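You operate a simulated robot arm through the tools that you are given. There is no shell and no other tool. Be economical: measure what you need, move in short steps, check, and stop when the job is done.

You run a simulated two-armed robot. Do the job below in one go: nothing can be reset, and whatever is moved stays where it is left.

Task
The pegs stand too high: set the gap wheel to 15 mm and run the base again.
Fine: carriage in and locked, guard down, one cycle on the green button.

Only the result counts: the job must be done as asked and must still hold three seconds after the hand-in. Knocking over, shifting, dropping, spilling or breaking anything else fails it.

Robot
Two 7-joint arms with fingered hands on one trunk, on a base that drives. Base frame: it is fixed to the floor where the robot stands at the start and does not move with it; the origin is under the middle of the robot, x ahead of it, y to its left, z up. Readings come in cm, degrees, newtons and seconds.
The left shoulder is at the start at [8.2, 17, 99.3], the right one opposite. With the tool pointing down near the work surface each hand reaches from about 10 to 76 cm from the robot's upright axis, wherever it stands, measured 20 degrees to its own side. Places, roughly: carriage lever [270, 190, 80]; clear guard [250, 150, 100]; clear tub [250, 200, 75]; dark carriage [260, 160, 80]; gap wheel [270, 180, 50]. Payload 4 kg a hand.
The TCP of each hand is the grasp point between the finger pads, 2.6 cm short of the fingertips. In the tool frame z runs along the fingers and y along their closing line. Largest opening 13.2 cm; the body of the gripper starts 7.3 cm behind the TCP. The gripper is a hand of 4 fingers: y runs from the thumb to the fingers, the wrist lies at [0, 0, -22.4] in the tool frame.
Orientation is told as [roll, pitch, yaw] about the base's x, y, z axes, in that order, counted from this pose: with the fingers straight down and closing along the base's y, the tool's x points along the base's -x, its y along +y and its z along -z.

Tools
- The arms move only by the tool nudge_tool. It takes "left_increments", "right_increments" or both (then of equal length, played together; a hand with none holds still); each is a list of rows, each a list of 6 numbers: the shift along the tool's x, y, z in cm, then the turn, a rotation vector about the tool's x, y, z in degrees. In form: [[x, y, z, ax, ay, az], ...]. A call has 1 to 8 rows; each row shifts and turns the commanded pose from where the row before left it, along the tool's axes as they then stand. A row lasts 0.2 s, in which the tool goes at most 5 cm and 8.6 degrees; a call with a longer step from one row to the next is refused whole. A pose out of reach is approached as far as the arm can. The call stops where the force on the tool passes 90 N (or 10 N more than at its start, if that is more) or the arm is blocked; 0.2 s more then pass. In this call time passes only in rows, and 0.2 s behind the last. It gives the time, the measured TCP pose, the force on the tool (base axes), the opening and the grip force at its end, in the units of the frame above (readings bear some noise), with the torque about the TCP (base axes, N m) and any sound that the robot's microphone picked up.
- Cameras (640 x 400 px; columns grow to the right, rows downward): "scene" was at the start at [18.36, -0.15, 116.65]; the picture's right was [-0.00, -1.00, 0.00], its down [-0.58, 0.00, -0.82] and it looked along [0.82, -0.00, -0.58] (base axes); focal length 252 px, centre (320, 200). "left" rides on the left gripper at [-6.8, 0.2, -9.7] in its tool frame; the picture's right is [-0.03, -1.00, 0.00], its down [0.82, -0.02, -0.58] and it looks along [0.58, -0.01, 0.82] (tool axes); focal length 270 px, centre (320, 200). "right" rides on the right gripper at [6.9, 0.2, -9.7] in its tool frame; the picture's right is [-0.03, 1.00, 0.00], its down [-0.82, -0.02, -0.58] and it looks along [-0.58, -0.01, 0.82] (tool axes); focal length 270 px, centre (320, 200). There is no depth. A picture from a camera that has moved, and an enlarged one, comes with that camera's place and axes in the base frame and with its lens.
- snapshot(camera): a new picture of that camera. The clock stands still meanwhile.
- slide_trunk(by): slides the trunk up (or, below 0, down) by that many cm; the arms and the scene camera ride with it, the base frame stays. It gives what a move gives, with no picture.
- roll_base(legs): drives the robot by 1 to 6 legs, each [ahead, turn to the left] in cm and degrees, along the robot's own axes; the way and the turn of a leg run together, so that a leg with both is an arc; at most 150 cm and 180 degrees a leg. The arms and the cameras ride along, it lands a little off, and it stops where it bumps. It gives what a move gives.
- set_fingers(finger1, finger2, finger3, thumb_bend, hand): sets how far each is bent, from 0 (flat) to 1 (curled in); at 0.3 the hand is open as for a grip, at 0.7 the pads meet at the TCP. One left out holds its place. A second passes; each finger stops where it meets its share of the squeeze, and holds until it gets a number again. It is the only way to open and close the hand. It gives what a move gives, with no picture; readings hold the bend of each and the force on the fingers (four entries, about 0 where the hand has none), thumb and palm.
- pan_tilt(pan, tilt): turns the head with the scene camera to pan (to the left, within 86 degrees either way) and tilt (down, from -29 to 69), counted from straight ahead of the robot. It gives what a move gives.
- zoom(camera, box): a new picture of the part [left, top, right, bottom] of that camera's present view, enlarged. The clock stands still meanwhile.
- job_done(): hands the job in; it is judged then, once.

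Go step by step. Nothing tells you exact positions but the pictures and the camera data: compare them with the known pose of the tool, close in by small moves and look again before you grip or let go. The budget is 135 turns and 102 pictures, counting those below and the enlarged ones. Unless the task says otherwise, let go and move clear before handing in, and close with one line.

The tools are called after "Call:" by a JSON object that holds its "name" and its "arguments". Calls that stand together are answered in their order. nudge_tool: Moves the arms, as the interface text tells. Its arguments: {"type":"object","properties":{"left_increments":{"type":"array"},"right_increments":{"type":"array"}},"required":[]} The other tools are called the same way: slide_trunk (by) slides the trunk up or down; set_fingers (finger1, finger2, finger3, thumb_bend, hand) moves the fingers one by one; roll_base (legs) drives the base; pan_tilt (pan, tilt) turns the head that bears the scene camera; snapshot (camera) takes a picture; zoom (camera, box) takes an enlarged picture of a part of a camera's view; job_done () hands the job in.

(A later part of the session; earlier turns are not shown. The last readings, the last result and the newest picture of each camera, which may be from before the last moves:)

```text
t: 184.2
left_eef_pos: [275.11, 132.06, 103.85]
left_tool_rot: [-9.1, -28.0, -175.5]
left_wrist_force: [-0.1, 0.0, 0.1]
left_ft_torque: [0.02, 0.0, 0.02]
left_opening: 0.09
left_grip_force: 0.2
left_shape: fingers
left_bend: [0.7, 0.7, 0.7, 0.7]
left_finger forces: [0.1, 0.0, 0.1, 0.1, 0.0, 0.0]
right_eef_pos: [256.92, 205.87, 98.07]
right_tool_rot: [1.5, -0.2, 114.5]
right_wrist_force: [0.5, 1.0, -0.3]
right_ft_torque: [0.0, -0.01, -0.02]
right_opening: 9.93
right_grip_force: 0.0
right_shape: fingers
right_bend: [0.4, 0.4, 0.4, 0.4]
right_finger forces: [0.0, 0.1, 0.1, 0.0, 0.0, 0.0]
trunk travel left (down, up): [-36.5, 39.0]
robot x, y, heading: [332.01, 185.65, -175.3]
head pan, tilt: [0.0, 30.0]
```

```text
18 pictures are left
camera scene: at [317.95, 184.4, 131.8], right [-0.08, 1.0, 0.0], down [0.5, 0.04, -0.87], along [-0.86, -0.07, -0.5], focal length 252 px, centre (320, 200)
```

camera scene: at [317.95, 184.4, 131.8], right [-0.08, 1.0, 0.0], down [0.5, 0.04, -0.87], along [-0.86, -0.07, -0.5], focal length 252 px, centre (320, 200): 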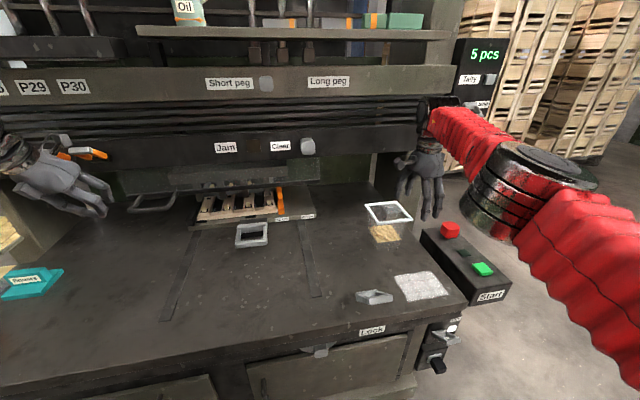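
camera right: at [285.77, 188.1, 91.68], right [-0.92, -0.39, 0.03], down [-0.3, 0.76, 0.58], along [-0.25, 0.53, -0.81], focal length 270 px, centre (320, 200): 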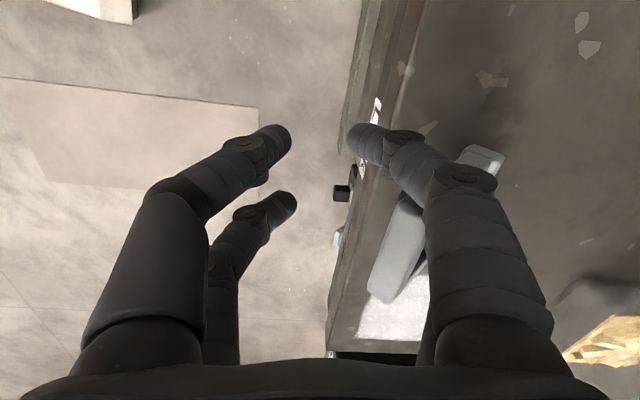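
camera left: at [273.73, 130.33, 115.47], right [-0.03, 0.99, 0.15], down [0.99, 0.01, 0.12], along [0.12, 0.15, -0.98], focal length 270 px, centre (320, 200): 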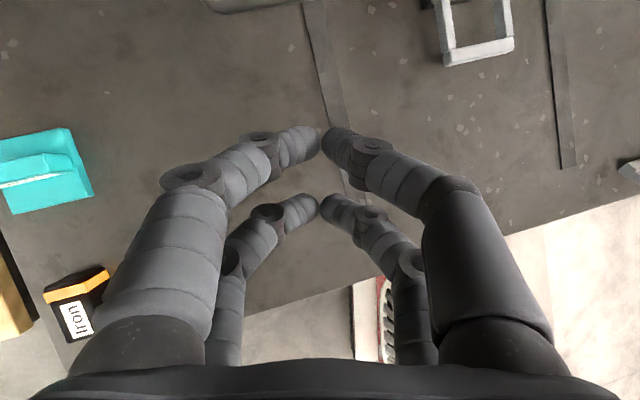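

The guard handle's front bar is at about (262, 131, 95). I bring the fingertips over it.

Call:
{"name": "nudge_tool", "arguments": {"left_increments": [[-3.0, 0.4, 2.5, 0, 0, 0], [-3.0, 0.4, 2.5, 0, 0, 0], [-3.0, 0.4, 2.5, 0, 0, 0]]}}

Call:
{"name": "snapshot", "arguments": {"camera": "left"}}

```text
t: 185.1
left_eef_pos: [263.54, 131.44, 101.33]
left_tool_rot: [-8.9, -28.0, -175.6]
left_wrist_force: [0.5, -0.2, -0.5]
left_ft_torque: [0.02, 0.0, 0.02]
left_opening: 0.11
left_grip_force: 0.0
left_shape: fingers
left_bend: [0.7, 0.7, 0.7, 0.7]
left_finger forces: [0.0, 0.0, 0.0, 0.0, 0.0, 0.1]
right_eef_pos: [256.76, 205.8, 98.06]
right_tool_rot: [1.4, -0.1, 114.4]
right_wrist_force: [-0.1, 0.5, 0.1]
right_ft_torque: [-0.01, 0.04, -0.01]
right_opening: 9.94
right_grip_force: 0.1
right_shape: fingers
right_bend: [0.4, 0.4, 0.4, 0.4]
right_finger forces: [0.1, 0.0, 0.1, 0.0, 0.1, 0.1]
trunk travel left (down, up): [-36.5, 39.0]
robot x, y, heading: [331.7, 185.36, -175.4]
head pan, tilt: [0.0, 30.0]
```

```text
17 pictures are left
camera left: at [262.09, 129.68, 112.92], right [-0.03, 0.99, 0.15], down [0.99, 0.01, 0.12], along [0.12, 0.15, -0.98], focal length 270 px, centre (320, 200)
```

left: 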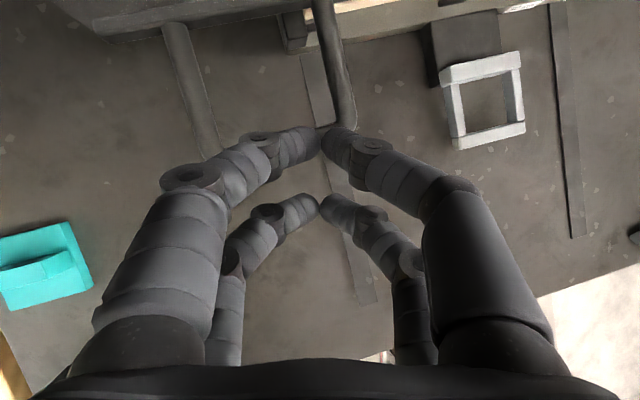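

The bail is right under the fingertips. I centre on its front bar and press down.

Call:
{"name": "nudge_tool", "arguments": {"left_increments": [[-1.5, 2, 0.5, 0, 0, 0], [1.48, 0.45, 2.57, 0, 0, 0], [1.48, 0.45, 2.57, 0, 0, 0], [1.0, 0.3, 1.7, 0, 0, 0]]}}

Call:
{"name": "snapshot", "arguments": {"camera": "scene"}}

```text
t: 186.1
left_eef_pos: [262.46, 128.94, 93.22]
left_tool_rot: [-9.0, -27.9, -175.5]
left_wrist_force: [-1.1, 0.0, 0.5]
left_ft_torque: [0.05, 0.06, 0.04]
left_opening: 0.09
left_grip_force: 0.6
left_shape: fingers
left_bend: [0.7, 0.7, 0.7, 0.7]
left_finger forces: [0.0, 0.0, 0.0, 0.0, 1.4, 0.1]
right_eef_pos: [256.85, 205.85, 98.08]
right_tool_rot: [1.4, -0.2, 114.5]
right_wrist_force: [-0.4, -0.7, 0.4]
right_ft_torque: [0.01, 0.03, -0.01]
right_opening: 9.92
right_grip_force: 0.1
right_shape: fingers
right_bend: [0.4, 0.4, 0.4, 0.4]
right_finger forces: [0.1, 0.0, 0.1, 0.0, 0.1, 0.1]
trunk travel left (down, up): [-36.5, 39.0]
robot x, y, heading: [331.6, 186.15, -175.3]
head pan, tilt: [0.0, 30.0]
```

```text
16 pictures are left
camera scene: at [317.88, 184.4, 131.79], right [-0.08, 1.0, 0.0], down [0.5, 0.04, -0.87], along [-0.86, -0.07, -0.5], focal length 252 px, centre (320, 200)
```

scene: 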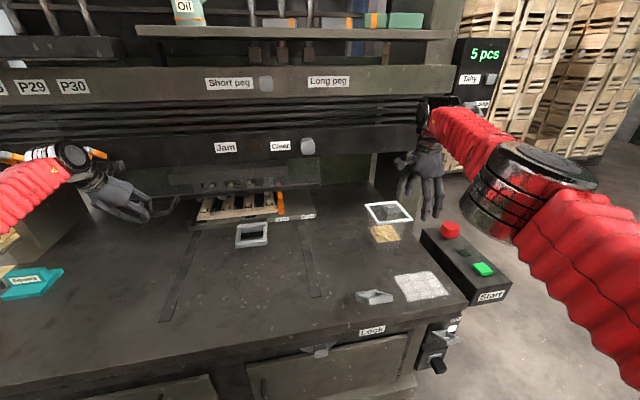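

The guard is coming down lightly. I press on.

Call:
{"name": "nudge_tool", "arguments": {"left_increments": [[1.48, 0.45, 2.57, 0, 0, 0], [1.48, 0.45, 2.57, 0, 0, 0], [1.48, 0.45, 2.57, 0, 0, 0]]}}

Call:
{"name": "snapshot", "arguments": {"camera": "left"}}

```text
t: 186.8
left_eef_pos: [262.69, 128.94, 84.01]
left_tool_rot: [-9.0, -27.7, -175.6]
left_wrist_force: [-0.7, -0.6, -0.8]
left_ft_torque: [0.01, 0.0, -0.03]
left_opening: 0.1
left_grip_force: 0.2
left_shape: fingers
left_bend: [0.7, 0.7, 0.7, 0.7]
left_finger forces: [0.0, 0.0, 0.1, 0.0, 0.1, 0.1]
right_eef_pos: [256.73, 205.82, 98.07]
right_tool_rot: [1.5, -0.2, 114.5]
right_wrist_force: [-0.8, 0.6, -0.1]
right_ft_torque: [0.0, -0.06, -0.03]
right_opening: 9.92
right_grip_force: 0.0
right_shape: fingers
right_bend: [0.4, 0.4, 0.4, 0.4]
right_finger forces: [0.0, 0.0, 0.0, 0.0, 0.1, 0.0]
trunk travel left (down, up): [-36.5, 39.0]
robot x, y, heading: [331.98, 185.92, -175.4]
head pan, tilt: [0.0, 30.0]
```

```text
15 pictures are left
camera left: at [261.29, 127.09, 95.68], right [-0.03, 0.99, 0.15], down [0.99, 0.01, 0.13], along [0.13, 0.15, -0.98], focal length 270 px, centre (320, 200)
```

left: 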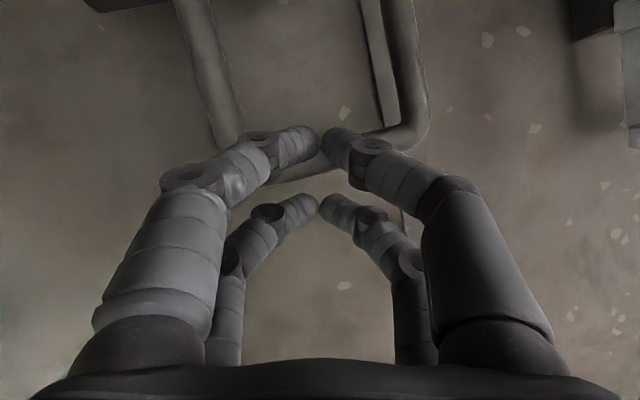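

The handle follows under the fingertips. I continue carefully to the bottom.

Call:
{"name": "nudge_tool", "arguments": {"left_increments": [[0.99, 0.3, 1.7, 0, 0, 0], [0.99, 0.3, 1.7, 0, 0, 0], [0.5, 0.15, 0.85, 0, 0, 0]]}}

Call:
{"name": "snapshot", "arguments": {"camera": "scene"}}

```text
t: 187.7
left_eef_pos: [262.54, 128.88, 80.38]
left_tool_rot: [-9.0, -29.2, -175.4]
left_wrist_force: [-14.1, -6.5, 36.9]
left_ft_torque: [0.0, 0.92, 0.2]
left_opening: 0.0
left_grip_force: 19.9
left_shape: fingers
left_bend: [0.72, 0.7, 0.7, 0.71]
left_finger forces: [19.9, 0.0, 0.0, 0.0, 19.6, 0.0]
right_eef_pos: [256.91, 205.94, 98.26]
right_tool_rot: [1.7, -0.3, 114.5]
right_wrist_force: [-0.2, -0.5, 0.1]
right_ft_torque: [0.02, -0.03, 0.05]
right_opening: 9.94
right_grip_force: 0.0
right_shape: fingers
right_bend: [0.4, 0.4, 0.4, 0.4]
right_finger forces: [0.0, 0.1, 0.0, 0.1, 0.1, 0.1]
trunk travel left (down, up): [-36.5, 39.0]
robot x, y, heading: [331.48, 185.84, -175.5]
head pan, tilt: [0.0, 30.0]
```

```text
14 pictures are left
camera scene: at [318.18, 184.63, 131.89], right [-0.08, 1.0, 0.0], down [0.5, 0.04, -0.87], along [-0.86, -0.07, -0.5], focal length 252 px, centre (320, 200)
```

scene: 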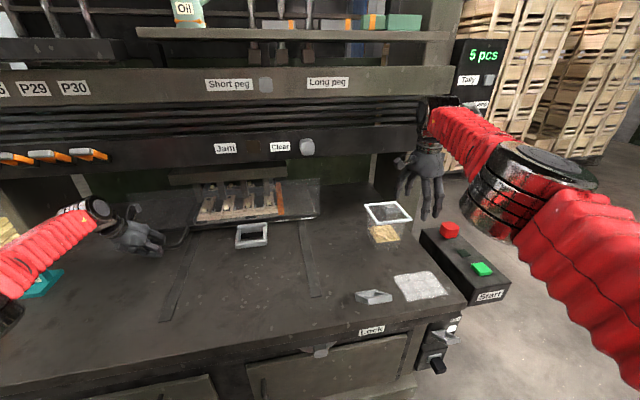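

The guard is down over the work (37 N at its stop). I lift the left hand away and prepare the right hand for the green button.

Call:
{"name": "nudge_tool", "arguments": {"left_increments": [[-1.0, 0, -1.7, 0, 0, 0], [-2, -0.5, -4, 0, 0, 0], [-1, -0.5, -4, 0, 0, 0], [2.5, 0, -4, 0, 0, 0], [2.5, 0, -4, 0, 0, 0], [2.5, 0, -2, 0, 0, 0]], "right_increments": [[0, 0, -1, 0, 0, -7.7], [0, 0, -1, 0, 0, -7.7], [0, 0, 0, 0, 0, -7.7], [0, 0, 0, 0, 0, -7.7], [0, 0, 0, 0, 0, -7.7], [0, 0, 0, 0, 0, -7.7]]}}

Call:
{"name": "set_fingers", "arguments": {"hand": "right", "finger1": 0.7, "finger2": 0.7, "finger3": 0.7, "thumb_bend": 0.7}}

Call:
{"name": "snapshot", "arguments": {"camera": "scene"}}

```text
t: 189.1
left_eef_pos: [275.49, 127.74, 95.19]
left_tool_rot: [-9.1, -28.0, -175.4]
left_wrist_force: [-0.4, -0.9, -0.3]
left_ft_torque: [-0.01, 0.01, 0.0]
left_opening: 0.1
left_grip_force: 0.0
left_shape: fingers
left_bend: [0.7, 0.7, 0.7, 0.7]
left_finger forces: [0.0, 0.0, 0.1, 0.0, 0.0, 0.1]
right_eef_pos: [257.07, 205.87, 100.11]
right_tool_rot: [0.9, -1.3, 160.8]
right_wrist_force: [-0.5, 0.0, 0.3]
right_ft_torque: [-0.01, -0.01, 0.05]
right_opening: 9.91
right_grip_force: 0.0
right_shape: fingers
right_bend: [0.4, 0.4, 0.4, 0.4]
right_finger forces: [0.1, 0.1, 0.0, 0.0, 0.0, 0.0]
trunk travel left (down, up): [-36.5, 39.0]
robot x, y, heading: [332.06, 185.75, -175.3]
head pan, tilt: [0.0, 30.0]
```

```text
t: 190.1
left_eef_pos: [275.26, 127.75, 95.1]
left_tool_rot: [-9.0, -28.0, -175.5]
left_wrist_force: [-0.4, 0.2, -0.6]
left_ft_torque: [-0.01, 0.01, 0.01]
left_opening: 0.11
left_grip_force: 0.1
left_shape: fingers
left_bend: [0.7, 0.7, 0.7, 0.7]
left_finger forces: [0.0, 0.0, 0.0, 0.0, 0.0, 0.0]
right_eef_pos: [257.0, 205.83, 100.16]
right_tool_rot: [0.9, -1.2, 160.6]
right_wrist_force: [0.1, 0.7, 0.4]
right_ft_torque: [-0.02, -0.03, -0.01]
right_opening: 0.14
right_grip_force: 0.1
right_shape: fingers
right_bend: [0.7, 0.7, 0.7, 0.7]
right_finger forces: [0.1, 0.1, 0.0, 0.0, 0.0, 0.0]
trunk travel left (down, up): [-36.5, 39.0]
robot x, y, heading: [331.86, 185.79, -175.5]
head pan, tilt: [0.0, 30.0]
```

```text
13 pictures are left
camera scene: at [317.95, 184.42, 131.8], right [-0.08, 1.0, 0.0], down [0.5, 0.04, -0.87], along [-0.86, -0.07, -0.5], focal length 252 px, centre (320, 200)
```

scene: 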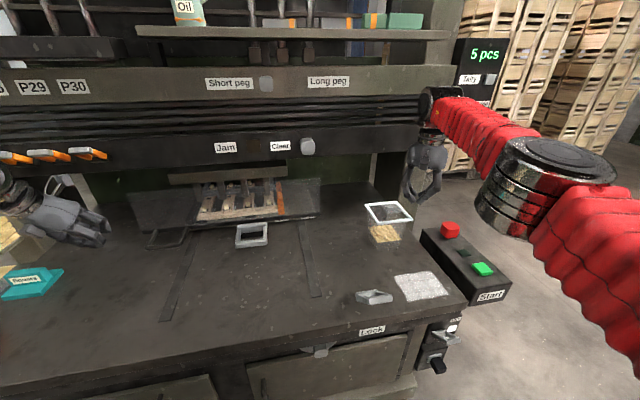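

The guard stays down. I move the right hand over the green button.

Call:
{"name": "nudge_tool", "arguments": {"right_increments": [[0.3, -4.2, 0, 0, 0, 0], [0.3, -4.2, 0, 0, 0, 0], [0.3, -4.2, 0, 0, 0, 0], [0.3, -4.2, 0, 0, 0, 0], [0.3, -4.1, 0, 0, 0, 0]]}}

Call:
{"name": "snapshot", "arguments": {"camera": "right"}}

```text
t: 191.2
left_eef_pos: [275.27, 127.78, 95.16]
left_tool_rot: [-9.0, -28.1, -175.5]
left_wrist_force: [-0.4, 0.7, 0.2]
left_ft_torque: [0.01, 0.01, 0.0]
left_opening: 0.11
left_grip_force: 0.0
left_shape: fingers
left_bend: [0.7, 0.7, 0.7, 0.7]
left_finger forces: [0.0, 0.1, 0.0, 0.1, 0.0, 0.0]
right_eef_pos: [259.49, 225.86, 100.52]
right_tool_rot: [0.9, -1.1, 160.6]
right_wrist_force: [0.7, 0.1, 0.4]
right_ft_torque: [-0.02, -0.02, 0.0]
right_opening: 0.18
right_grip_force: 0.1
right_shape: fingers
right_bend: [0.7, 0.7, 0.7, 0.7]
right_finger forces: [0.0, 0.0, 0.0, 0.0, 0.1, 0.0]
right hand out of reach, approached as far as the arm can: row 1, 2, 3, 4, 5
trunk travel left (down, up): [-36.5, 39.0]
robot x, y, heading: [332.09, 185.52, -175.3]
head pan, tilt: [0.0, 30.0]
```

```text
12 pictures are left
camera right: at [265.9, 223.74, 110.02], right [-0.35, -0.94, 0.02], down [-0.75, 0.29, 0.59], along [-0.56, 0.2, -0.81], focal length 270 px, centre (320, 200)
```

right: 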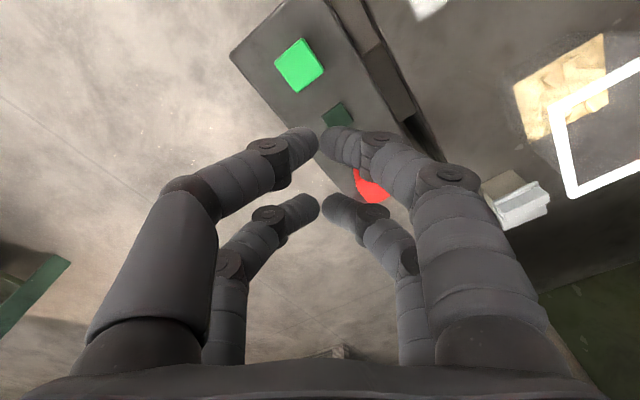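

The green button is at about (262, 227, 79), 14 cm from the red one. I tilt the hand forward 24° so one fingertip pair leads, and come down above the green button.

Call:
{"name": "nudge_tool", "arguments": {"right_increments": [[0, 0, 0, 0, -8, 0], [0, 0, 0, 0, -8, 0], [0, 0, 0, 0, -8, 0]]}}

Call:
{"name": "nudge_tool", "arguments": {"right_increments": [[2.2, -1.0, 3.2, 0, 0, 0], [2.4, -0.9, 3.0, 0, 0, 0]]}}

Call:
{"name": "snapshot", "arguments": {"camera": "right"}}

```text
t: 192.1
left_eef_pos: [275.42, 127.69, 94.95]
left_tool_rot: [-9.0, -28.0, -175.4]
left_wrist_force: [0.2, 0.8, -0.5]
left_ft_torque: [-0.03, 0.03, 0.01]
left_opening: 0.12
left_grip_force: 0.1
left_shape: fingers
left_bend: [0.7, 0.7, 0.7, 0.7]
left_finger forces: [0.0, 0.0, 0.0, 0.0, 0.0, 0.0]
right_eef_pos: [250.31, 227.9, 101.86]
right_tool_rot: [1.0, -25.3, 160.3]
right_wrist_force: [-0.1, 0.3, 0.4]
right_ft_torque: [-0.01, -0.02, -0.01]
right_opening: 0.14
right_grip_force: 0.0
right_shape: fingers
right_bend: [0.7, 0.7, 0.7, 0.7]
right_finger forces: [0.0, 0.0, 0.0, 0.0, 0.0, 0.1]
right hand out of reach, approached as far as the arm can: row 1, 2, 3
trunk travel left (down, up): [-36.5, 39.0]
robot x, y, heading: [331.61, 185.31, -175.2]
head pan, tilt: [0.0, 30.0]
```

```text
t: 192.7
left_eef_pos: [275.19, 127.81, 95.0]
left_tool_rot: [-9.0, -28.0, -175.5]
left_wrist_force: [-0.3, -0.7, 0.7]
left_ft_torque: [0.03, 0.01, -0.03]
left_opening: 0.14
left_grip_force: 0.0
left_shape: fingers
left_bend: [0.7, 0.7, 0.7, 0.7]
left_finger forces: [0.1, 0.0, 0.1, 0.0, 0.0, 0.1]
right_eef_pos: [250.25, 229.72, 94.08]
right_tool_rot: [1.0, -25.2, 160.3]
right_wrist_force: [-0.4, -0.3, -0.4]
right_ft_torque: [-0.01, -0.01, 0.01]
right_opening: 0.11
right_grip_force: 0.0
right_shape: fingers
right_bend: [0.7, 0.7, 0.7, 0.7]
right_finger forces: [0.1, 0.0, 0.1, 0.1, 0.1, 0.0]
right hand out of reach, approached as far as the arm can: row 1, 2
trunk travel left (down, up): [-36.5, 39.0]
robot x, y, heading: [331.74, 185.53, -175.4]
head pan, tilt: [0.0, 30.0]
```

```text
11 pictures are left
camera right: at [259.94, 226.34, 99.9], right [-0.35, -0.94, 0.03], down [-0.46, 0.2, 0.87], along [-0.82, 0.29, -0.49], focal length 270 px, centre (320, 200)
```

right: 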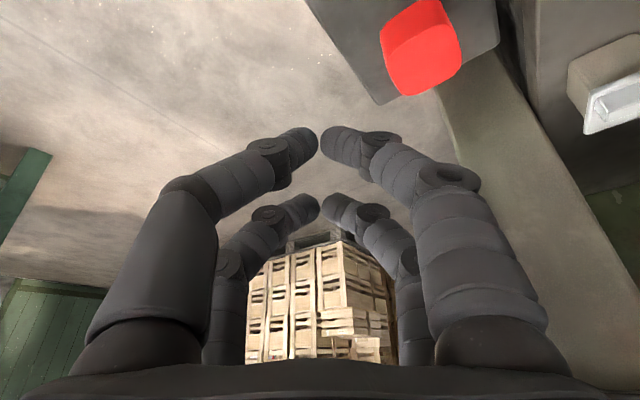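

The folded arm pushed the hand too far in. I back the base 11 cm to bring it over the green button.

Call:
{"name": "roll_base", "arguments": {"legs": [[-11, 0]]}}

Call:
{"name": "nudge_tool", "arguments": {"right_increments": [[-0.4, 1.6, 0, 0, 0, 0], [-0.4, 1.6, 0, 0, 0, 0]]}}

Call:
{"name": "snapshot", "arguments": {"camera": "right"}}

```text
t: 193.8
left_eef_pos: [286.56, 128.65, 95.25]
left_tool_rot: [-9.0, -28.0, -175.4]
left_wrist_force: [1.1, -0.2, -0.1]
left_ft_torque: [-0.02, 0.02, -0.04]
left_opening: 0.06
left_grip_force: 0.0
left_shape: fingers
left_bend: [0.7, 0.7, 0.7, 0.7]
left_finger forces: [0.1, 0.0, 0.1, 0.0, 0.0, 0.0]
right_eef_pos: [261.49, 230.56, 94.46]
right_tool_rot: [1.1, -25.3, 160.4]
right_wrist_force: [0.5, 0.2, 0.8]
right_ft_torque: [0.02, 0.02, -0.01]
right_opening: 0.16
right_grip_force: 0.1
right_shape: fingers
right_bend: [0.7, 0.7, 0.7, 0.7]
right_finger forces: [0.1, 0.1, 0.0, 0.0, 0.0, 0.0]
trunk travel left (down, up): [-36.5, 39.0]
robot x, y, heading: [342.83, 186.4, -175.4]
head pan, tilt: [0.0, 30.0]
```

```text
t: 194.4
left_eef_pos: [286.25, 128.65, 95.12]
left_tool_rot: [-9.0, -28.0, -175.5]
left_wrist_force: [-0.1, 0.4, 0.5]
left_ft_torque: [0.0, -0.04, 0.04]
left_opening: 0.11
left_grip_force: 0.2
left_shape: fingers
left_bend: [0.7, 0.7, 0.7, 0.7]
left_finger forces: [0.0, 0.0, 0.0, 0.0, 0.1, 0.0]
right_eef_pos: [260.55, 227.59, 94.08]
right_tool_rot: [1.0, -25.2, 160.2]
right_wrist_force: [-0.8, -0.1, -0.5]
right_ft_torque: [0.02, 0.01, 0.02]
right_opening: 0.16
right_grip_force: 0.0
right_shape: fingers
right_bend: [0.7, 0.7, 0.7, 0.7]
right_finger forces: [0.1, 0.0, 0.0, 0.0, 0.0, 0.0]
right hand out of reach, approached as far as the arm can: row 1, 2
trunk travel left (down, up): [-36.5, 39.0]
robot x, y, heading: [342.61, 187.06, -175.3]
head pan, tilt: [0.0, 30.0]
```

```text
10 pictures are left
camera right: at [270.3, 224.3, 99.84], right [-0.35, -0.94, 0.03], down [-0.45, 0.2, 0.87], along [-0.82, 0.29, -0.49], focal length 270 px, centre (320, 200)
```

right: 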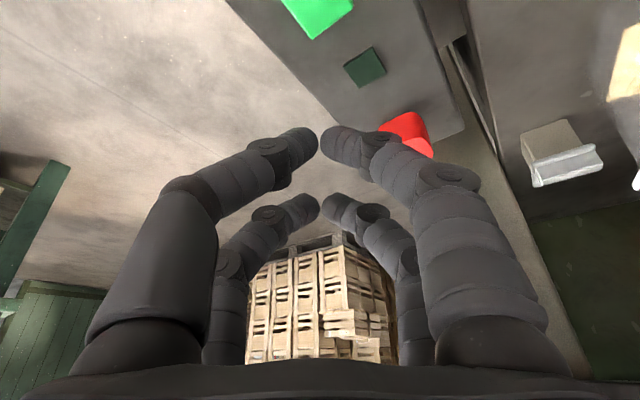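

The leading fingertips are exactly above the green button (tips at z≈91, button at ≈79). I go straight down 8 cm first.

Call:
{"name": "nudge_tool", "arguments": {"right_increments": [[1.7, 0, 3.62, 0, 0, 0], [1.7, 0, 3.62, 0, 0, 0]]}}

Call:
{"name": "snapshot", "arguments": {"camera": "right"}}

```text
t: 195.1
left_eef_pos: [286.33, 128.7, 95.11]
left_tool_rot: [-9.0, -28.0, -175.5]
left_wrist_force: [-0.1, -0.2, 0.7]
left_ft_torque: [0.01, 0.03, 0.02]
left_opening: 0.11
left_grip_force: 0.1
left_shape: fingers
left_bend: [0.7, 0.7, 0.7, 0.7]
left_finger forces: [0.1, 0.0, 0.1, 0.0, 0.1, 0.0]
right_eef_pos: [260.81, 227.45, 86.12]
right_tool_rot: [0.9, -25.4, 160.3]
right_wrist_force: [0.8, -0.1, -0.3]
right_ft_torque: [0.0, -0.01, 0.0]
right_opening: 0.16
right_grip_force: 0.1
right_shape: fingers
right_bend: [0.7, 0.7, 0.7, 0.7]
right_finger forces: [0.1, 0.0, 0.1, 0.0, 0.1, 0.0]
trunk travel left (down, up): [-36.5, 39.0]
robot x, y, heading: [342.99, 186.48, -175.3]
head pan, tilt: [0.0, 30.0]
```

```text
9 pictures are left
camera right: at [270.4, 224.07, 91.79], right [-0.35, -0.94, 0.03], down [-0.45, 0.19, 0.87], along [-0.82, 0.29, -0.49], focal length 270 px, centre (320, 200)
```

right: 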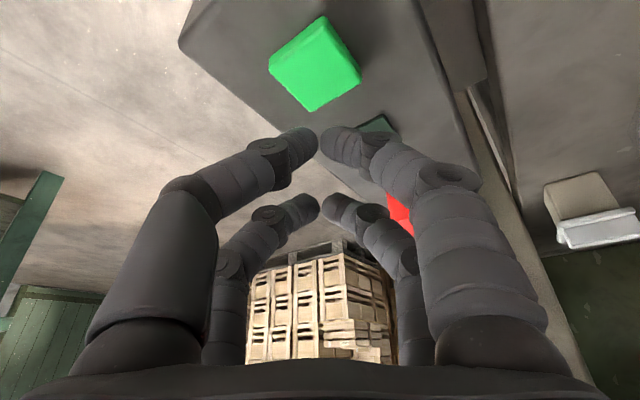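

The button is slightly nearer to me than the tips; I shift 1.3 cm back while descending, then press gently.

Call:
{"name": "nudge_tool", "arguments": {"right_increments": [[1.95, 0, 1.3, 0, 0, 0], [0.43, 0, 0.9, 0, 0, 0], [0.43, 0, 0.9, 0, 0, 0]]}}

```text
t: 195.8
left_eef_pos: [286.28, 128.62, 95.16]
left_tool_rot: [-9.0, -28.0, -175.4]
left_wrist_force: [0.2, 0.2, -1.0]
left_ft_torque: [-0.01, 0.02, -0.02]
left_opening: 0.11
left_grip_force: 0.1
left_shape: fingers
left_bend: [0.7, 0.7, 0.7, 0.7]
left_finger forces: [0.0, 0.1, 0.1, 0.0, 0.0, 0.0]
right_eef_pos: [261.7, 226.9, 82.11]
right_tool_rot: [1.0, -25.1, 160.3]
right_wrist_force: [0.3, 0.4, 0.1]
right_ft_torque: [0.0, 0.0, -0.04]
right_opening: 0.12
right_grip_force: 0.0
right_shape: fingers
right_bend: [0.7, 0.7, 0.7, 0.7]
right_finger forces: [0.0, 0.0, 0.0, 0.1, 0.0, 0.0]
trunk travel left (down, up): [-36.5, 39.0]
robot x, y, heading: [342.51, 186.68, -175.4]
head pan, tilt: [0.0, 30.0]
```

No contact yet. One look for alignment before the press.

Call:
{"name": "snapshot", "arguments": {"camera": "right"}}

```text
8 pictures are left
camera right: at [271.41, 223.61, 87.85], right [-0.35, -0.94, 0.03], down [-0.46, 0.2, 0.87], along [-0.82, 0.29, -0.49], focal length 270 px, centre (320, 200)
```

right: 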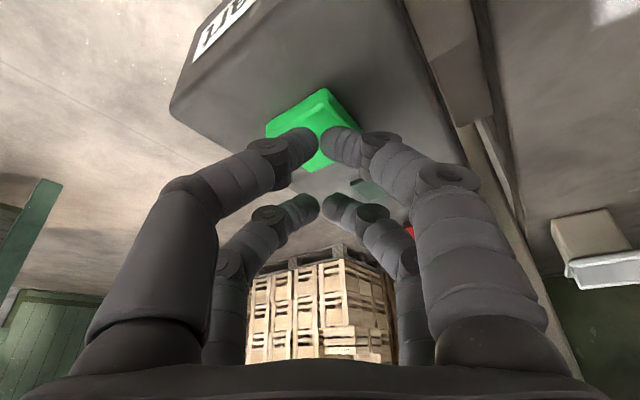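

The tips are right over the green button. I press in small steps.

Call:
{"name": "nudge_tool", "arguments": {"right_increments": [[0.43, 0, 0.9, 0, 0, 0], [0.43, 0, 0.9, 0, 0, 0]]}}

```text
t: 196.4
left_eef_pos: [286.63, 128.65, 95.31]
left_tool_rot: [-9.1, -28.2, -175.4]
left_wrist_force: [-1.0, 0.0, -0.1]
left_ft_torque: [-0.03, 0.01, 0.0]
left_opening: 0.11
left_grip_force: 0.1
left_shape: fingers
left_bend: [0.7, 0.7, 0.7, 0.7]
left_finger forces: [0.0, 0.0, 0.1, 0.0, 0.0, 0.0]
right_eef_pos: [261.68, 226.9, 80.92]
right_tool_rot: [1.2, -25.8, 160.1]
right_wrist_force: [-1.0, 1.5, 24.3]
right_ft_torque: [-0.05, -0.22, -0.01]
right_opening: 0.0
right_grip_force: 12.5
right_shape: fingers
right_bend: [0.71, 0.7, 0.7, 0.71]
right_finger forces: [11.3, 0.0, 0.0, 0.0, 14.7, 0.0]
trunk travel left (down, up): [-36.5, 39.0]
robot x, y, heading: [342.73, 186.58, -175.3]
head pan, tilt: [0.0, 30.0]
heard: click
```

A click was heard at 24 N. I lift the hand off and look for the cycle.

Call:
{"name": "nudge_tool", "arguments": {"right_increments": [[-0.9, 0, -1.8, 0, 0, 0], [-1.7, 0, -3.6, 0, 0, 0], [-1.7, 0, -3.6, 0, 0, 0], [0, 0, 0, 0, 0, 0], [0, 0, 0, 0, 0, 0]]}}

Call:
{"name": "snapshot", "arguments": {"camera": "scene"}}

```text
t: 197.7
left_eef_pos: [286.35, 128.62, 95.16]
left_tool_rot: [-9.1, -28.1, -175.3]
left_wrist_force: [0.3, -0.7, 0.7]
left_ft_torque: [0.01, -0.01, 0.02]
left_opening: 0.12
left_grip_force: 0.0
left_shape: fingers
left_bend: [0.7, 0.7, 0.7, 0.7]
left_finger forces: [0.0, 0.1, 0.0, 0.1, 0.0, 0.0]
right_eef_pos: [261.66, 227.05, 90.17]
right_tool_rot: [1.0, -25.1, 160.3]
right_wrist_force: [0.1, 0.5, 0.9]
right_ft_torque: [0.01, 0.01, 0.02]
right_opening: 0.07
right_grip_force: 0.1
right_shape: fingers
right_bend: [0.7, 0.7, 0.7, 0.7]
right_finger forces: [0.0, 0.0, 0.0, 0.0, 0.0, 0.0]
trunk travel left (down, up): [-36.5, 39.0]
robot x, y, heading: [342.89, 186.19, -175.3]
head pan, tilt: [0.0, 30.0]
```

```text
7 pictures are left
camera scene: at [329.0, 185.32, 131.8], right [-0.08, 1.0, 0.0], down [0.5, 0.04, -0.87], along [-0.86, -0.07, -0.5], focal length 252 px, centre (320, 200)
```

scene: 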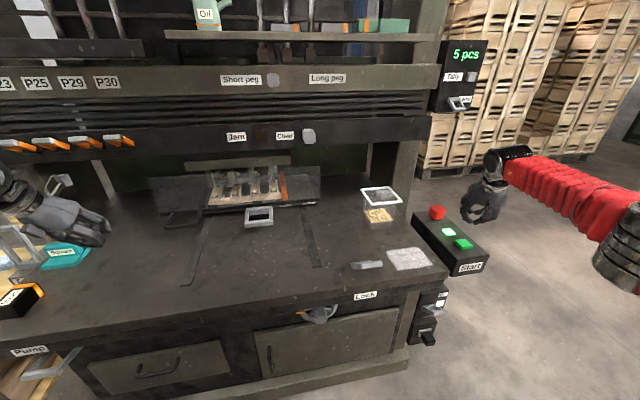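

The lamp beside the green button is lit: the cycle runs. I wait a few seconds and look again.

Call:
{"name": "nudge_tool", "arguments": {"right_increments": [[0, 0, -1, 0, 0, 0], [0, 0, 0, 0, 0, 0], [0, 0, 0, 0, 0, 0], [0, 0, 0, 0, 0, 0], [0, 0, 0, 0, 0, 0], [0, 0, 0, 0, 0, 0], [0, 0, 0, 0, 0, 0], [0, 0, 0, 0, 0, 0]]}}

Call:
{"name": "nudge_tool", "arguments": {"right_increments": [[0, 0, -1, 0, 0, 0], [0, 0, 0, 0, 0, 0], [0, 0, 0, 0, 0, 0], [0, 0, 0, 0, 0, 0], [0, 0, 0, 0, 0, 0], [0, 0, 0, 0, 0, 0], [0, 0, 0, 0, 0, 0], [0, 0, 0, 0, 0, 0]]}}

Call:
{"name": "snapshot", "arguments": {"camera": "scene"}}

```text
t: 199.4
left_eef_pos: [286.34, 128.57, 95.21]
left_tool_rot: [-9.1, -28.0, -175.4]
left_wrist_force: [-0.4, -0.2, 0.0]
left_ft_torque: [0.02, -0.03, -0.02]
left_opening: 0.09
left_grip_force: 0.1
left_shape: fingers
left_bend: [0.7, 0.7, 0.7, 0.7]
left_finger forces: [0.0, 0.0, 0.0, 0.1, 0.0, 0.1]
right_eef_pos: [262.08, 226.89, 91.07]
right_tool_rot: [1.0, -25.0, 160.3]
right_wrist_force: [-0.2, 0.9, -0.6]
right_ft_torque: [0.01, 0.01, -0.01]
right_opening: 0.09
right_grip_force: 0.1
right_shape: fingers
right_bend: [0.7, 0.7, 0.7, 0.7]
right_finger forces: [0.0, 0.0, 0.0, 0.1, 0.0, 0.0]
trunk travel left (down, up): [-36.5, 39.0]
robot x, y, heading: [342.97, 186.75, -175.5]
head pan, tilt: [0.0, 30.0]
```

```text
t: 201.2
left_eef_pos: [286.38, 128.74, 95.1]
left_tool_rot: [-9.0, -27.9, -175.4]
left_wrist_force: [1.1, -0.3, -0.3]
left_ft_torque: [-0.02, -0.04, 0.02]
left_opening: 0.11
left_grip_force: 0.1
left_shape: fingers
left_bend: [0.7, 0.7, 0.7, 0.7]
left_finger forces: [0.0, 0.1, 0.1, 0.0, 0.0, 0.1]
right_eef_pos: [262.6, 226.75, 91.99]
right_tool_rot: [1.0, -25.1, 160.3]
right_wrist_force: [-0.6, 0.6, 0.0]
right_ft_torque: [-0.03, -0.02, -0.02]
right_opening: 0.1
right_grip_force: 0.0
right_shape: fingers
right_bend: [0.7, 0.7, 0.7, 0.7]
right_finger forces: [0.0, 0.0, 0.0, 0.0, 0.0, 0.0]
trunk travel left (down, up): [-36.5, 39.0]
robot x, y, heading: [342.74, 186.21, -175.2]
head pan, tilt: [0.0, 30.0]
```

```text
6 pictures are left
camera scene: at [328.99, 185.32, 131.8], right [-0.08, 1.0, 0.0], down [0.5, 0.04, -0.87], along [-0.86, -0.07, -0.5], focal length 252 px, centre (320, 200)
```

scene: 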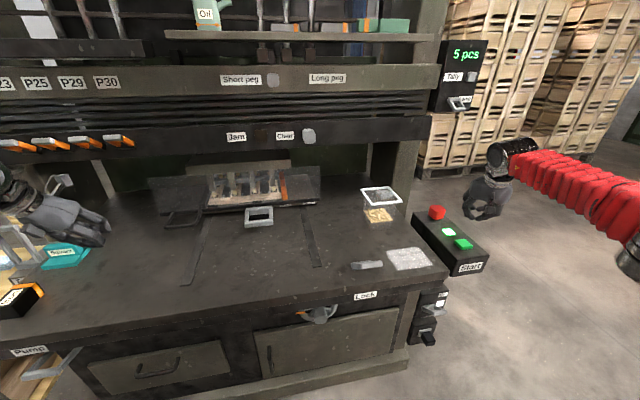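

The lamp is still lit and the ram seems to be descending behind the guard. I wait longer and then zoom in.

Call:
{"name": "nudge_tool", "arguments": {"right_increments": [[0, 0, 0, 0, 0, 0], [0, 0, 0, 0, 0, 0], [0, 0, 0, 0, 0, 0], [0, 0, 0, 0, 0, 0], [0, 0, 0, 0, 0, 0], [0, 0, 0, 0, 0, 0], [0, 0, 0, 0, 0, 0], [0, 0, 0, 0, 0, 0]]}}

Call:
{"name": "nudge_tool", "arguments": {"right_increments": [[0, 0, 0, 0, 0, 0], [0, 0, 0, 0, 0, 0], [0, 0, 0, 0, 0, 0], [0, 0, 0, 0, 0, 0], [0, 0, 0, 0, 0, 0], [0, 0, 0, 0, 0, 0], [0, 0, 0, 0, 0, 0], [0, 0, 0, 0, 0, 0]]}}

Call:
{"name": "nudge_tool", "arguments": {"right_increments": [[0, 0, 0, 0, 0, 0], [0, 0, 0, 0, 0, 0], [0, 0, 0, 0, 0, 0], [0, 0, 0, 0, 0, 0], [0, 0, 0, 0, 0, 0], [0, 0, 0, 0, 0, 0], [0, 0, 0, 0, 0, 0], [0, 0, 0, 0, 0, 0]]}}

Call:
{"name": "zoom", "arguments": {"camera": "scene", "box": [140, 30, 500, 290]}}

```text
t: 203.1
left_eef_pos: [286.26, 128.66, 95.27]
left_tool_rot: [-9.0, -27.9, -175.5]
left_wrist_force: [0.4, 0.1, 0.0]
left_ft_torque: [-0.01, 0.02, 0.03]
left_opening: 0.1
left_grip_force: 0.0
left_shape: fingers
left_bend: [0.7, 0.7, 0.7, 0.7]
left_finger forces: [0.0, 0.1, 0.0, 0.0, 0.1, 0.0]
right_eef_pos: [262.55, 226.76, 91.9]
right_tool_rot: [1.1, -25.1, 160.3]
right_wrist_force: [0.5, -1.2, 0.4]
right_ft_torque: [-0.01, 0.02, 0.02]
right_opening: 0.05
right_grip_force: 0.0
right_shape: fingers
right_bend: [0.7, 0.7, 0.7, 0.7]
right_finger forces: [0.0, 0.0, 0.1, 0.1, 0.1, 0.0]
trunk travel left (down, up): [-36.5, 39.0]
robot x, y, heading: [343.13, 186.73, -175.3]
head pan, tilt: [0.0, 30.0]
```

```text
t: 204.8
left_eef_pos: [286.24, 128.7, 95.08]
left_tool_rot: [-9.0, -28.0, -175.4]
left_wrist_force: [0.5, -0.4, 0.3]
left_ft_torque: [-0.01, 0.0, 0.0]
left_opening: 0.08
left_grip_force: 0.1
left_shape: fingers
left_bend: [0.7, 0.7, 0.7, 0.7]
left_finger forces: [0.0, 0.0, 0.0, 0.1, 0.1, 0.0]
right_eef_pos: [262.67, 226.87, 91.94]
right_tool_rot: [0.9, -25.1, 160.2]
right_wrist_force: [0.2, 0.2, -0.2]
right_ft_torque: [0.02, 0.02, -0.02]
right_opening: 0.07
right_grip_force: 0.0
right_shape: fingers
right_bend: [0.7, 0.7, 0.7, 0.7]
right_finger forces: [0.0, 0.0, 0.1, 0.0, 0.0, 0.1]
trunk travel left (down, up): [-36.5, 39.0]
robot x, y, heading: [342.85, 186.44, -175.5]
head pan, tilt: [0.0, 30.0]
```

```text
t: 206.7
left_eef_pos: [286.41, 128.72, 95.15]
left_tool_rot: [-9.0, -28.1, -175.4]
left_wrist_force: [0.8, -0.5, -0.3]
left_ft_torque: [0.0, 0.0, -0.01]
left_opening: 0.11
left_grip_force: 0.1
left_shape: fingers
left_bend: [0.7, 0.7, 0.7, 0.7]
left_finger forces: [0.0, 0.1, 0.0, 0.0, 0.0, 0.0]
right_eef_pos: [262.5, 226.74, 91.87]
right_tool_rot: [1.0, -25.1, 160.3]
right_wrist_force: [-0.4, -0.4, 0.1]
right_ft_torque: [0.01, 0.03, 0.04]
right_opening: 0.08
right_grip_force: 0.1
right_shape: fingers
right_bend: [0.7, 0.7, 0.7, 0.7]
right_finger forces: [0.0, 0.0, 0.1, 0.0, 0.1, 0.0]
trunk travel left (down, up): [-36.5, 39.0]
robot x, y, heading: [342.74, 186.2, -175.5]
head pan, tilt: [0.0, 30.0]
```

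```text
1.54 times, centred on (320, 160) of scene
camera zoom: at [328.99, 185.32, 131.8], right [-0.08, 1.0, 0.0], down [0.5, 0.04, -0.87], along [-0.86, -0.07, -0.5], focal length 387 px, centre (320, 262)
```

zoom: 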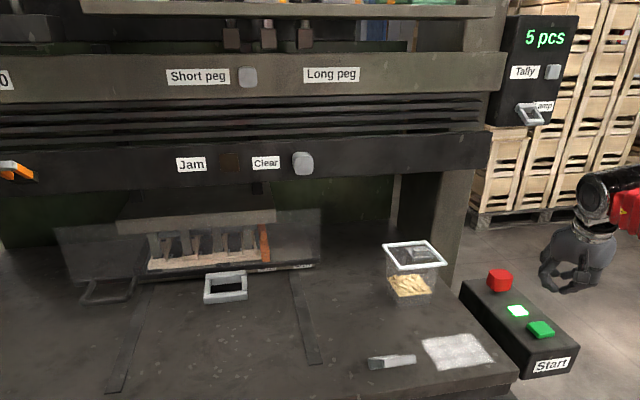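

The ram is coming down slowly. I wait about 11 s more.

Call:
{"name": "nudge_tool", "arguments": {"right_increments": [[0, 0, 0, 0, 0, 0], [0, 0, 0, 0, 0, 0], [0, 0, 0, 0, 0, 0], [0, 0, 0, 0, 0, 0], [0, 0, 0, 0, 0, 0], [0, 0, 0, 0, 0, 0], [0, 0, 0, 0, 0, 0], [0, 0, 0, 0, 0, 0]]}}

Call:
{"name": "nudge_tool", "arguments": {"right_increments": [[0, 0, 0, 0, 0, 0], [0, 0, 0, 0, 0, 0], [0, 0, 0, 0, 0, 0], [0, 0, 0, 0, 0, 0], [0, 0, 0, 0, 0, 0], [0, 0, 0, 0, 0, 0], [0, 0, 0, 0, 0, 0], [0, 0, 0, 0, 0, 0]]}}

Call:
{"name": "nudge_tool", "arguments": {"right_increments": [[0, 0, 0, 0, 0, 0], [0, 0, 0, 0, 0, 0], [0, 0, 0, 0, 0, 0], [0, 0, 0, 0, 0, 0], [0, 0, 0, 0, 0, 0], [0, 0, 0, 0, 0, 0], [0, 0, 0, 0, 0, 0], [0, 0, 0, 0, 0, 0]]}}

Call:
{"name": "nudge_tool", "arguments": {"right_increments": [[0, 0, 0, 0, 0, 0], [0, 0, 0, 0, 0, 0], [0, 0, 0, 0, 0, 0], [0, 0, 0, 0, 0, 0], [0, 0, 0, 0, 0, 0], [0, 0, 0, 0, 0, 0], [0, 0, 0, 0, 0, 0], [0, 0, 0, 0, 0, 0]]}}

Call:
{"name": "nudge_tool", "arguments": {"right_increments": [[0, 0, 0, 0, 0, 0], [0, 0, 0, 0, 0, 0], [0, 0, 0, 0, 0, 0], [0, 0, 0, 0, 0, 0], [0, 0, 0, 0, 0, 0], [0, 0, 0, 0, 0, 0], [0, 0, 0, 0, 0, 0], [0, 0, 0, 0, 0, 0]]}}

Call:
{"name": "nudge_tool", "arguments": {"right_increments": [[0, 0, 0, 0, 0, 0], [0, 0, 0, 0, 0, 0], [0, 0, 0, 0, 0, 0], [0, 0, 0, 0, 0, 0], [0, 0, 0, 0, 0, 0], [0, 0, 0, 0, 0, 0], [0, 0, 0, 0, 0, 0], [0, 0, 0, 0, 0, 0]]}}

Call:
{"name": "zoom", "arguments": {"camera": "scene", "box": [140, 30, 500, 290]}}

```text
t: 208.4
left_eef_pos: [286.34, 128.55, 95.15]
left_tool_rot: [-9.0, -28.0, -175.4]
left_wrist_force: [0.8, 0.7, -1.8]
left_ft_torque: [0.01, -0.03, -0.01]
left_opening: 0.1
left_grip_force: 0.1
left_shape: fingers
left_bend: [0.7, 0.7, 0.7, 0.7]
left_finger forces: [0.1, 0.1, 0.1, 0.0, 0.0, 0.0]
right_eef_pos: [262.54, 226.91, 91.91]
right_tool_rot: [0.9, -25.1, 160.3]
right_wrist_force: [-0.1, 0.0, 0.4]
right_ft_torque: [0.0, -0.02, -0.01]
right_opening: 0.06
right_grip_force: 0.0
right_shape: fingers
right_bend: [0.7, 0.7, 0.7, 0.7]
right_finger forces: [0.1, 0.0, 0.1, 0.0, 0.0, 0.1]
trunk travel left (down, up): [-36.5, 39.0]
robot x, y, heading: [342.44, 186.68, -175.5]
head pan, tilt: [0.0, 30.0]
```

```text
t: 210.2
left_eef_pos: [286.29, 128.57, 95.12]
left_tool_rot: [-9.0, -28.0, -175.4]
left_wrist_force: [0.0, -0.3, -0.3]
left_ft_torque: [0.0, -0.01, -0.01]
left_opening: 0.12
left_grip_force: 0.1
left_shape: fingers
left_bend: [0.7, 0.7, 0.7, 0.7]
left_finger forces: [0.1, 0.1, 0.0, 0.0, 0.0, 0.1]
right_eef_pos: [262.54, 226.9, 91.96]
right_tool_rot: [1.0, -25.1, 160.3]
right_wrist_force: [0.1, 0.1, 0.2]
right_ft_torque: [0.02, 0.01, -0.01]
right_opening: 0.07
right_grip_force: 0.1
right_shape: fingers
right_bend: [0.7, 0.7, 0.7, 0.7]
right_finger forces: [0.0, 0.0, 0.0, 0.1, 0.1, 0.0]
trunk travel left (down, up): [-36.5, 39.0]
robot x, y, heading: [342.92, 186.55, -175.3]
head pan, tilt: [0.0, 30.0]
```

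```text
t: 212.1
left_eef_pos: [286.39, 128.64, 95.2]
left_tool_rot: [-8.9, -28.0, -175.3]
left_wrist_force: [-1.1, -0.4, 0.5]
left_ft_torque: [-0.06, -0.02, 0.0]
left_opening: 0.1
left_grip_force: 0.1
left_shape: fingers
left_bend: [0.7, 0.7, 0.7, 0.7]
left_finger forces: [0.0, 0.1, 0.0, 0.1, 0.0, 0.0]
right_eef_pos: [262.49, 226.83, 91.94]
right_tool_rot: [1.0, -25.1, 160.3]
right_wrist_force: [-0.4, 1.0, 0.0]
right_ft_torque: [0.01, 0.0, -0.01]
right_opening: 0.03
right_grip_force: 0.1
right_shape: fingers
right_bend: [0.7, 0.7, 0.7, 0.7]
right_finger forces: [0.0, 0.1, 0.0, 0.1, 0.0, 0.0]
trunk travel left (down, up): [-36.5, 39.0]
robot x, y, heading: [342.75, 186.52, -175.5]
head pan, tilt: [0.0, 30.0]
```

```text
t: 213.8
left_eef_pos: [286.37, 128.52, 95.06]
left_tool_rot: [-9.0, -27.9, -175.3]
left_wrist_force: [0.3, 0.4, 0.4]
left_ft_torque: [-0.02, -0.02, 0.02]
left_opening: 0.1
left_grip_force: 0.1
left_shape: fingers
left_bend: [0.7, 0.7, 0.7, 0.7]
left_finger forces: [0.0, 0.0, 0.0, 0.1, 0.0, 0.0]
right_eef_pos: [262.56, 226.74, 92.03]
right_tool_rot: [1.0, -25.2, 160.3]
right_wrist_force: [-0.1, 0.4, -0.4]
right_ft_torque: [0.0, 0.04, 0.03]
right_opening: 0.08
right_grip_force: 0.1
right_shape: fingers
right_bend: [0.7, 0.7, 0.7, 0.7]
right_finger forces: [0.0, 0.0, 0.0, 0.0, 0.1, 0.1]
trunk travel left (down, up): [-36.5, 39.0]
robot x, y, heading: [342.95, 186.69, -175.5]
head pan, tilt: [0.0, 30.0]
```

```text
t: 215.7
left_eef_pos: [286.23, 128.58, 95.22]
left_tool_rot: [-9.0, -28.0, -175.4]
left_wrist_force: [-0.1, 0.0, -0.6]
left_ft_torque: [0.01, -0.02, -0.03]
left_opening: 0.08
left_grip_force: 0.0
left_shape: fingers
left_bend: [0.7, 0.7, 0.7, 0.7]
left_finger forces: [0.1, 0.0, 0.0, 0.0, 0.1, 0.0]
right_eef_pos: [262.61, 226.85, 91.92]
right_tool_rot: [1.0, -25.0, 160.4]
right_wrist_force: [-0.2, 0.4, -0.1]
right_ft_torque: [-0.02, 0.03, -0.02]
right_opening: 0.07
right_grip_force: 0.0
right_shape: fingers
right_bend: [0.7, 0.7, 0.7, 0.7]
right_finger forces: [0.0, 0.0, 0.0, 0.1, 0.1, 0.0]
trunk travel left (down, up): [-36.5, 39.0]
robot x, y, heading: [342.67, 186.29, -175.4]
head pan, tilt: [0.0, 30.0]
```

```text
t: 217.4
left_eef_pos: [286.3, 128.63, 95.18]
left_tool_rot: [-9.0, -28.1, -175.4]
left_wrist_force: [-0.2, 0.7, 0.5]
left_ft_torque: [0.01, 0.02, -0.01]
left_opening: 0.11
left_grip_force: 0.0
left_shape: fingers
left_bend: [0.7, 0.7, 0.7, 0.7]
left_finger forces: [0.1, 0.0, 0.1, 0.0, 0.0, 0.0]
right_eef_pos: [262.57, 226.83, 91.94]
right_tool_rot: [1.1, -25.0, 160.4]
right_wrist_force: [0.1, -1.0, -0.2]
right_ft_torque: [0.01, -0.02, 0.04]
right_opening: 0.09
right_grip_force: 0.0
right_shape: fingers
right_bend: [0.7, 0.7, 0.7, 0.7]
right_finger forces: [0.0, 0.0, 0.0, 0.0, 0.1, 0.0]
trunk travel left (down, up): [-36.5, 39.0]
robot x, y, heading: [342.63, 186.43, -175.5]
head pan, tilt: [0.0, 30.0]
```

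```text
1.54 times, centred on (320, 160) of scene
camera zoom: at [328.99, 185.32, 131.8], right [-0.08, 1.0, 0.0], down [0.5, 0.04, -0.87], along [-0.86, -0.07, -0.5], focal length 387 px, centre (320, 262)
```

zoom: 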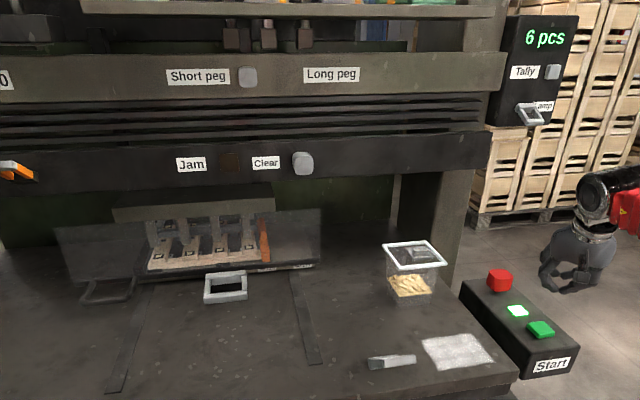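

The tally went to 6 and the ram is rising again. I wait until the lamp goes out.

Call:
{"name": "nudge_tool", "arguments": {"right_increments": [[0, 0, 0, 0, 0, 0], [0, 0, 0, 0, 0, 0], [0, 0, 0, 0, 0, 0], [0, 0, 0, 0, 0, 0], [0, 0, 0, 0, 0, 0], [0, 0, 0, 0, 0, 0], [0, 0, 0, 0, 0, 0], [0, 0, 0, 0, 0, 0]]}}

Call:
{"name": "nudge_tool", "arguments": {"right_increments": [[0, 0, 0, 0, 0, 0], [0, 0, 0, 0, 0, 0], [0, 0, 0, 0, 0, 0], [0, 0, 0, 0, 0, 0], [0, 0, 0, 0, 0, 0], [0, 0, 0, 0, 0, 0], [0, 0, 0, 0, 0, 0], [0, 0, 0, 0, 0, 0]]}}

Call:
{"name": "nudge_tool", "arguments": {"right_increments": [[0, 0, 0, 0, 0, 0], [0, 0, 0, 0, 0, 0], [0, 0, 0, 0, 0, 0], [0, 0, 0, 0, 0, 0], [0, 0, 0, 0, 0, 0], [0, 0, 0, 0, 0, 0], [0, 0, 0, 0, 0, 0], [0, 0, 0, 0, 0, 0]]}}

Call:
{"name": "nudge_tool", "arguments": {"right_increments": [[0, 0, 0, 0, 0, 0], [0, 0, 0, 0, 0, 0], [0, 0, 0, 0, 0, 0], [0, 0, 0, 0, 0, 0], [0, 0, 0, 0, 0, 0], [0, 0, 0, 0, 0, 0], [0, 0, 0, 0, 0, 0], [0, 0, 0, 0, 0, 0]]}}

Call:
{"name": "nudge_tool", "arguments": {"right_increments": [[0, 0, 0, 0, 0, 0], [0, 0, 0, 0, 0, 0], [0, 0, 0, 0, 0, 0], [0, 0, 0, 0, 0, 0], [0, 0, 0, 0, 0, 0], [0, 0, 0, 0, 0, 0], [0, 0, 0, 0, 0, 0], [0, 0, 0, 0, 0, 0]]}}

Call:
{"name": "zoom", "arguments": {"camera": "scene", "box": [140, 30, 500, 290]}}

```text
t: 219.2
left_eef_pos: [286.37, 128.54, 95.04]
left_tool_rot: [-8.9, -28.1, -175.4]
left_wrist_force: [0.1, -0.5, 0.1]
left_ft_torque: [0.04, 0.0, 0.01]
left_opening: 0.11
left_grip_force: 0.0
left_shape: fingers
left_bend: [0.7, 0.7, 0.7, 0.7]
left_finger forces: [0.0, 0.1, 0.0, 0.1, 0.0, 0.0]
right_eef_pos: [262.63, 226.84, 91.97]
right_tool_rot: [1.0, -25.1, 160.4]
right_wrist_force: [0.5, 0.4, -0.6]
right_ft_torque: [0.01, 0.02, -0.01]
right_opening: 0.08
right_grip_force: 0.1
right_shape: fingers
right_bend: [0.7, 0.7, 0.7, 0.7]
right_finger forces: [0.0, 0.1, 0.1, 0.0, 0.0, 0.1]
trunk travel left (down, up): [-36.5, 39.0]
robot x, y, heading: [342.65, 186.73, -175.4]
head pan, tilt: [0.0, 30.0]
```

```text
t: 221.1
left_eef_pos: [286.4, 128.63, 95.07]
left_tool_rot: [-9.0, -28.0, -175.5]
left_wrist_force: [0.5, -0.3, 0.2]
left_ft_torque: [0.02, -0.02, 0.01]
left_opening: 0.09
left_grip_force: 0.0
left_shape: fingers
left_bend: [0.7, 0.7, 0.7, 0.7]
left_finger forces: [0.1, 0.1, 0.0, 0.1, 0.0, 0.1]
right_eef_pos: [262.51, 226.85, 92.05]
right_tool_rot: [1.1, -25.0, 160.2]
right_wrist_force: [-0.2, 0.0, -0.2]
right_ft_torque: [0.01, -0.01, 0.0]
right_opening: 0.09
right_grip_force: 0.0
right_shape: fingers
right_bend: [0.7, 0.7, 0.7, 0.7]
right_finger forces: [0.0, 0.0, 0.1, 0.0, 0.1, 0.1]
trunk travel left (down, up): [-36.5, 39.0]
robot x, y, heading: [342.93, 186.53, -175.3]
head pan, tilt: [0.0, 30.0]
```

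```text
t: 222.8
left_eef_pos: [286.25, 128.59, 95.05]
left_tool_rot: [-9.0, -28.0, -175.5]
left_wrist_force: [0.4, 0.7, -0.7]
left_ft_torque: [0.0, 0.0, 0.0]
left_opening: 0.1
left_grip_force: 0.0
left_shape: fingers
left_bend: [0.7, 0.7, 0.7, 0.7]
left_finger forces: [0.0, 0.0, 0.0, 0.0, 0.0, 0.0]
right_eef_pos: [262.57, 226.7, 92.04]
right_tool_rot: [1.0, -25.1, 160.3]
right_wrist_force: [-0.5, 0.0, -0.6]
right_ft_torque: [-0.01, 0.01, -0.03]
right_opening: 0.09
right_grip_force: 0.0
right_shape: fingers
right_bend: [0.7, 0.7, 0.7, 0.7]
right_finger forces: [0.0, 0.0, 0.0, 0.0, 0.1, 0.0]
trunk travel left (down, up): [-36.5, 39.0]
robot x, y, heading: [342.76, 186.4, -175.4]
head pan, tilt: [0.0, 30.0]
```

```text
t: 224.7
left_eef_pos: [286.42, 128.58, 95.17]
left_tool_rot: [-9.0, -28.0, -175.4]
left_wrist_force: [0.2, 0.1, -1.2]
left_ft_torque: [0.01, 0.01, 0.0]
left_opening: 0.11
left_grip_force: 0.1
left_shape: fingers
left_bend: [0.7, 0.7, 0.7, 0.7]
left_finger forces: [0.0, 0.0, 0.0, 0.0, 0.1, 0.0]
right_eef_pos: [262.55, 226.96, 92.01]
right_tool_rot: [1.0, -25.1, 160.3]
right_wrist_force: [0.1, -0.8, 0.0]
right_ft_torque: [0.0, -0.01, 0.0]
right_opening: 0.05
right_grip_force: 0.1
right_shape: fingers
right_bend: [0.7, 0.7, 0.7, 0.7]
right_finger forces: [0.0, 0.0, 0.0, 0.0, 0.1, 0.0]
trunk travel left (down, up): [-36.5, 39.0]
robot x, y, heading: [343.06, 186.82, -175.3]
head pan, tilt: [0.0, 30.0]
```

```text
t: 226.4
left_eef_pos: [286.27, 128.63, 95.08]
left_tool_rot: [-9.1, -28.0, -175.4]
left_wrist_force: [0.6, 0.4, 0.3]
left_ft_torque: [-0.03, 0.0, 0.01]
left_opening: 0.12
left_grip_force: 0.0
left_shape: fingers
left_bend: [0.7, 0.7, 0.7, 0.7]
left_finger forces: [0.1, 0.1, 0.0, 0.0, 0.1, 0.0]
right_eef_pos: [262.56, 226.81, 91.91]
right_tool_rot: [1.0, -25.1, 160.3]
right_wrist_force: [-0.6, 0.0, 0.2]
right_ft_torque: [0.02, 0.02, 0.03]
right_opening: 0.06
right_grip_force: 0.1
right_shape: fingers
right_bend: [0.7, 0.7, 0.7, 0.7]
right_finger forces: [0.0, 0.0, 0.0, 0.1, 0.0, 0.0]
trunk travel left (down, up): [-36.5, 39.0]
robot x, y, heading: [343.17, 186.63, -175.5]
head pan, tilt: [0.0, 30.0]
```

```text
1.54 times, centred on (320, 160) of scene
camera zoom: at [328.99, 185.32, 131.8], right [-0.08, 1.0, 0.0], down [0.5, 0.04, -0.87], along [-0.86, -0.07, -0.5], focal length 387 px, centre (320, 262)
```

zoom: 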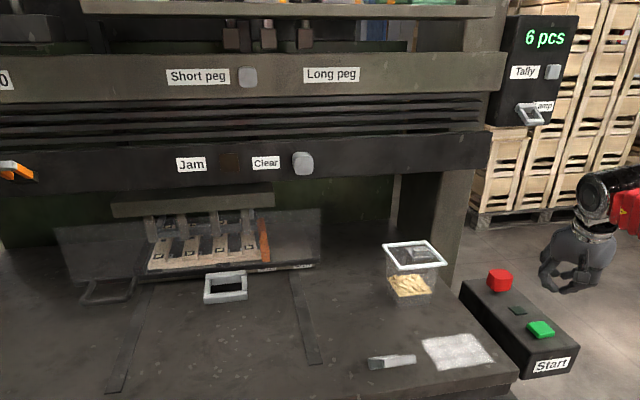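

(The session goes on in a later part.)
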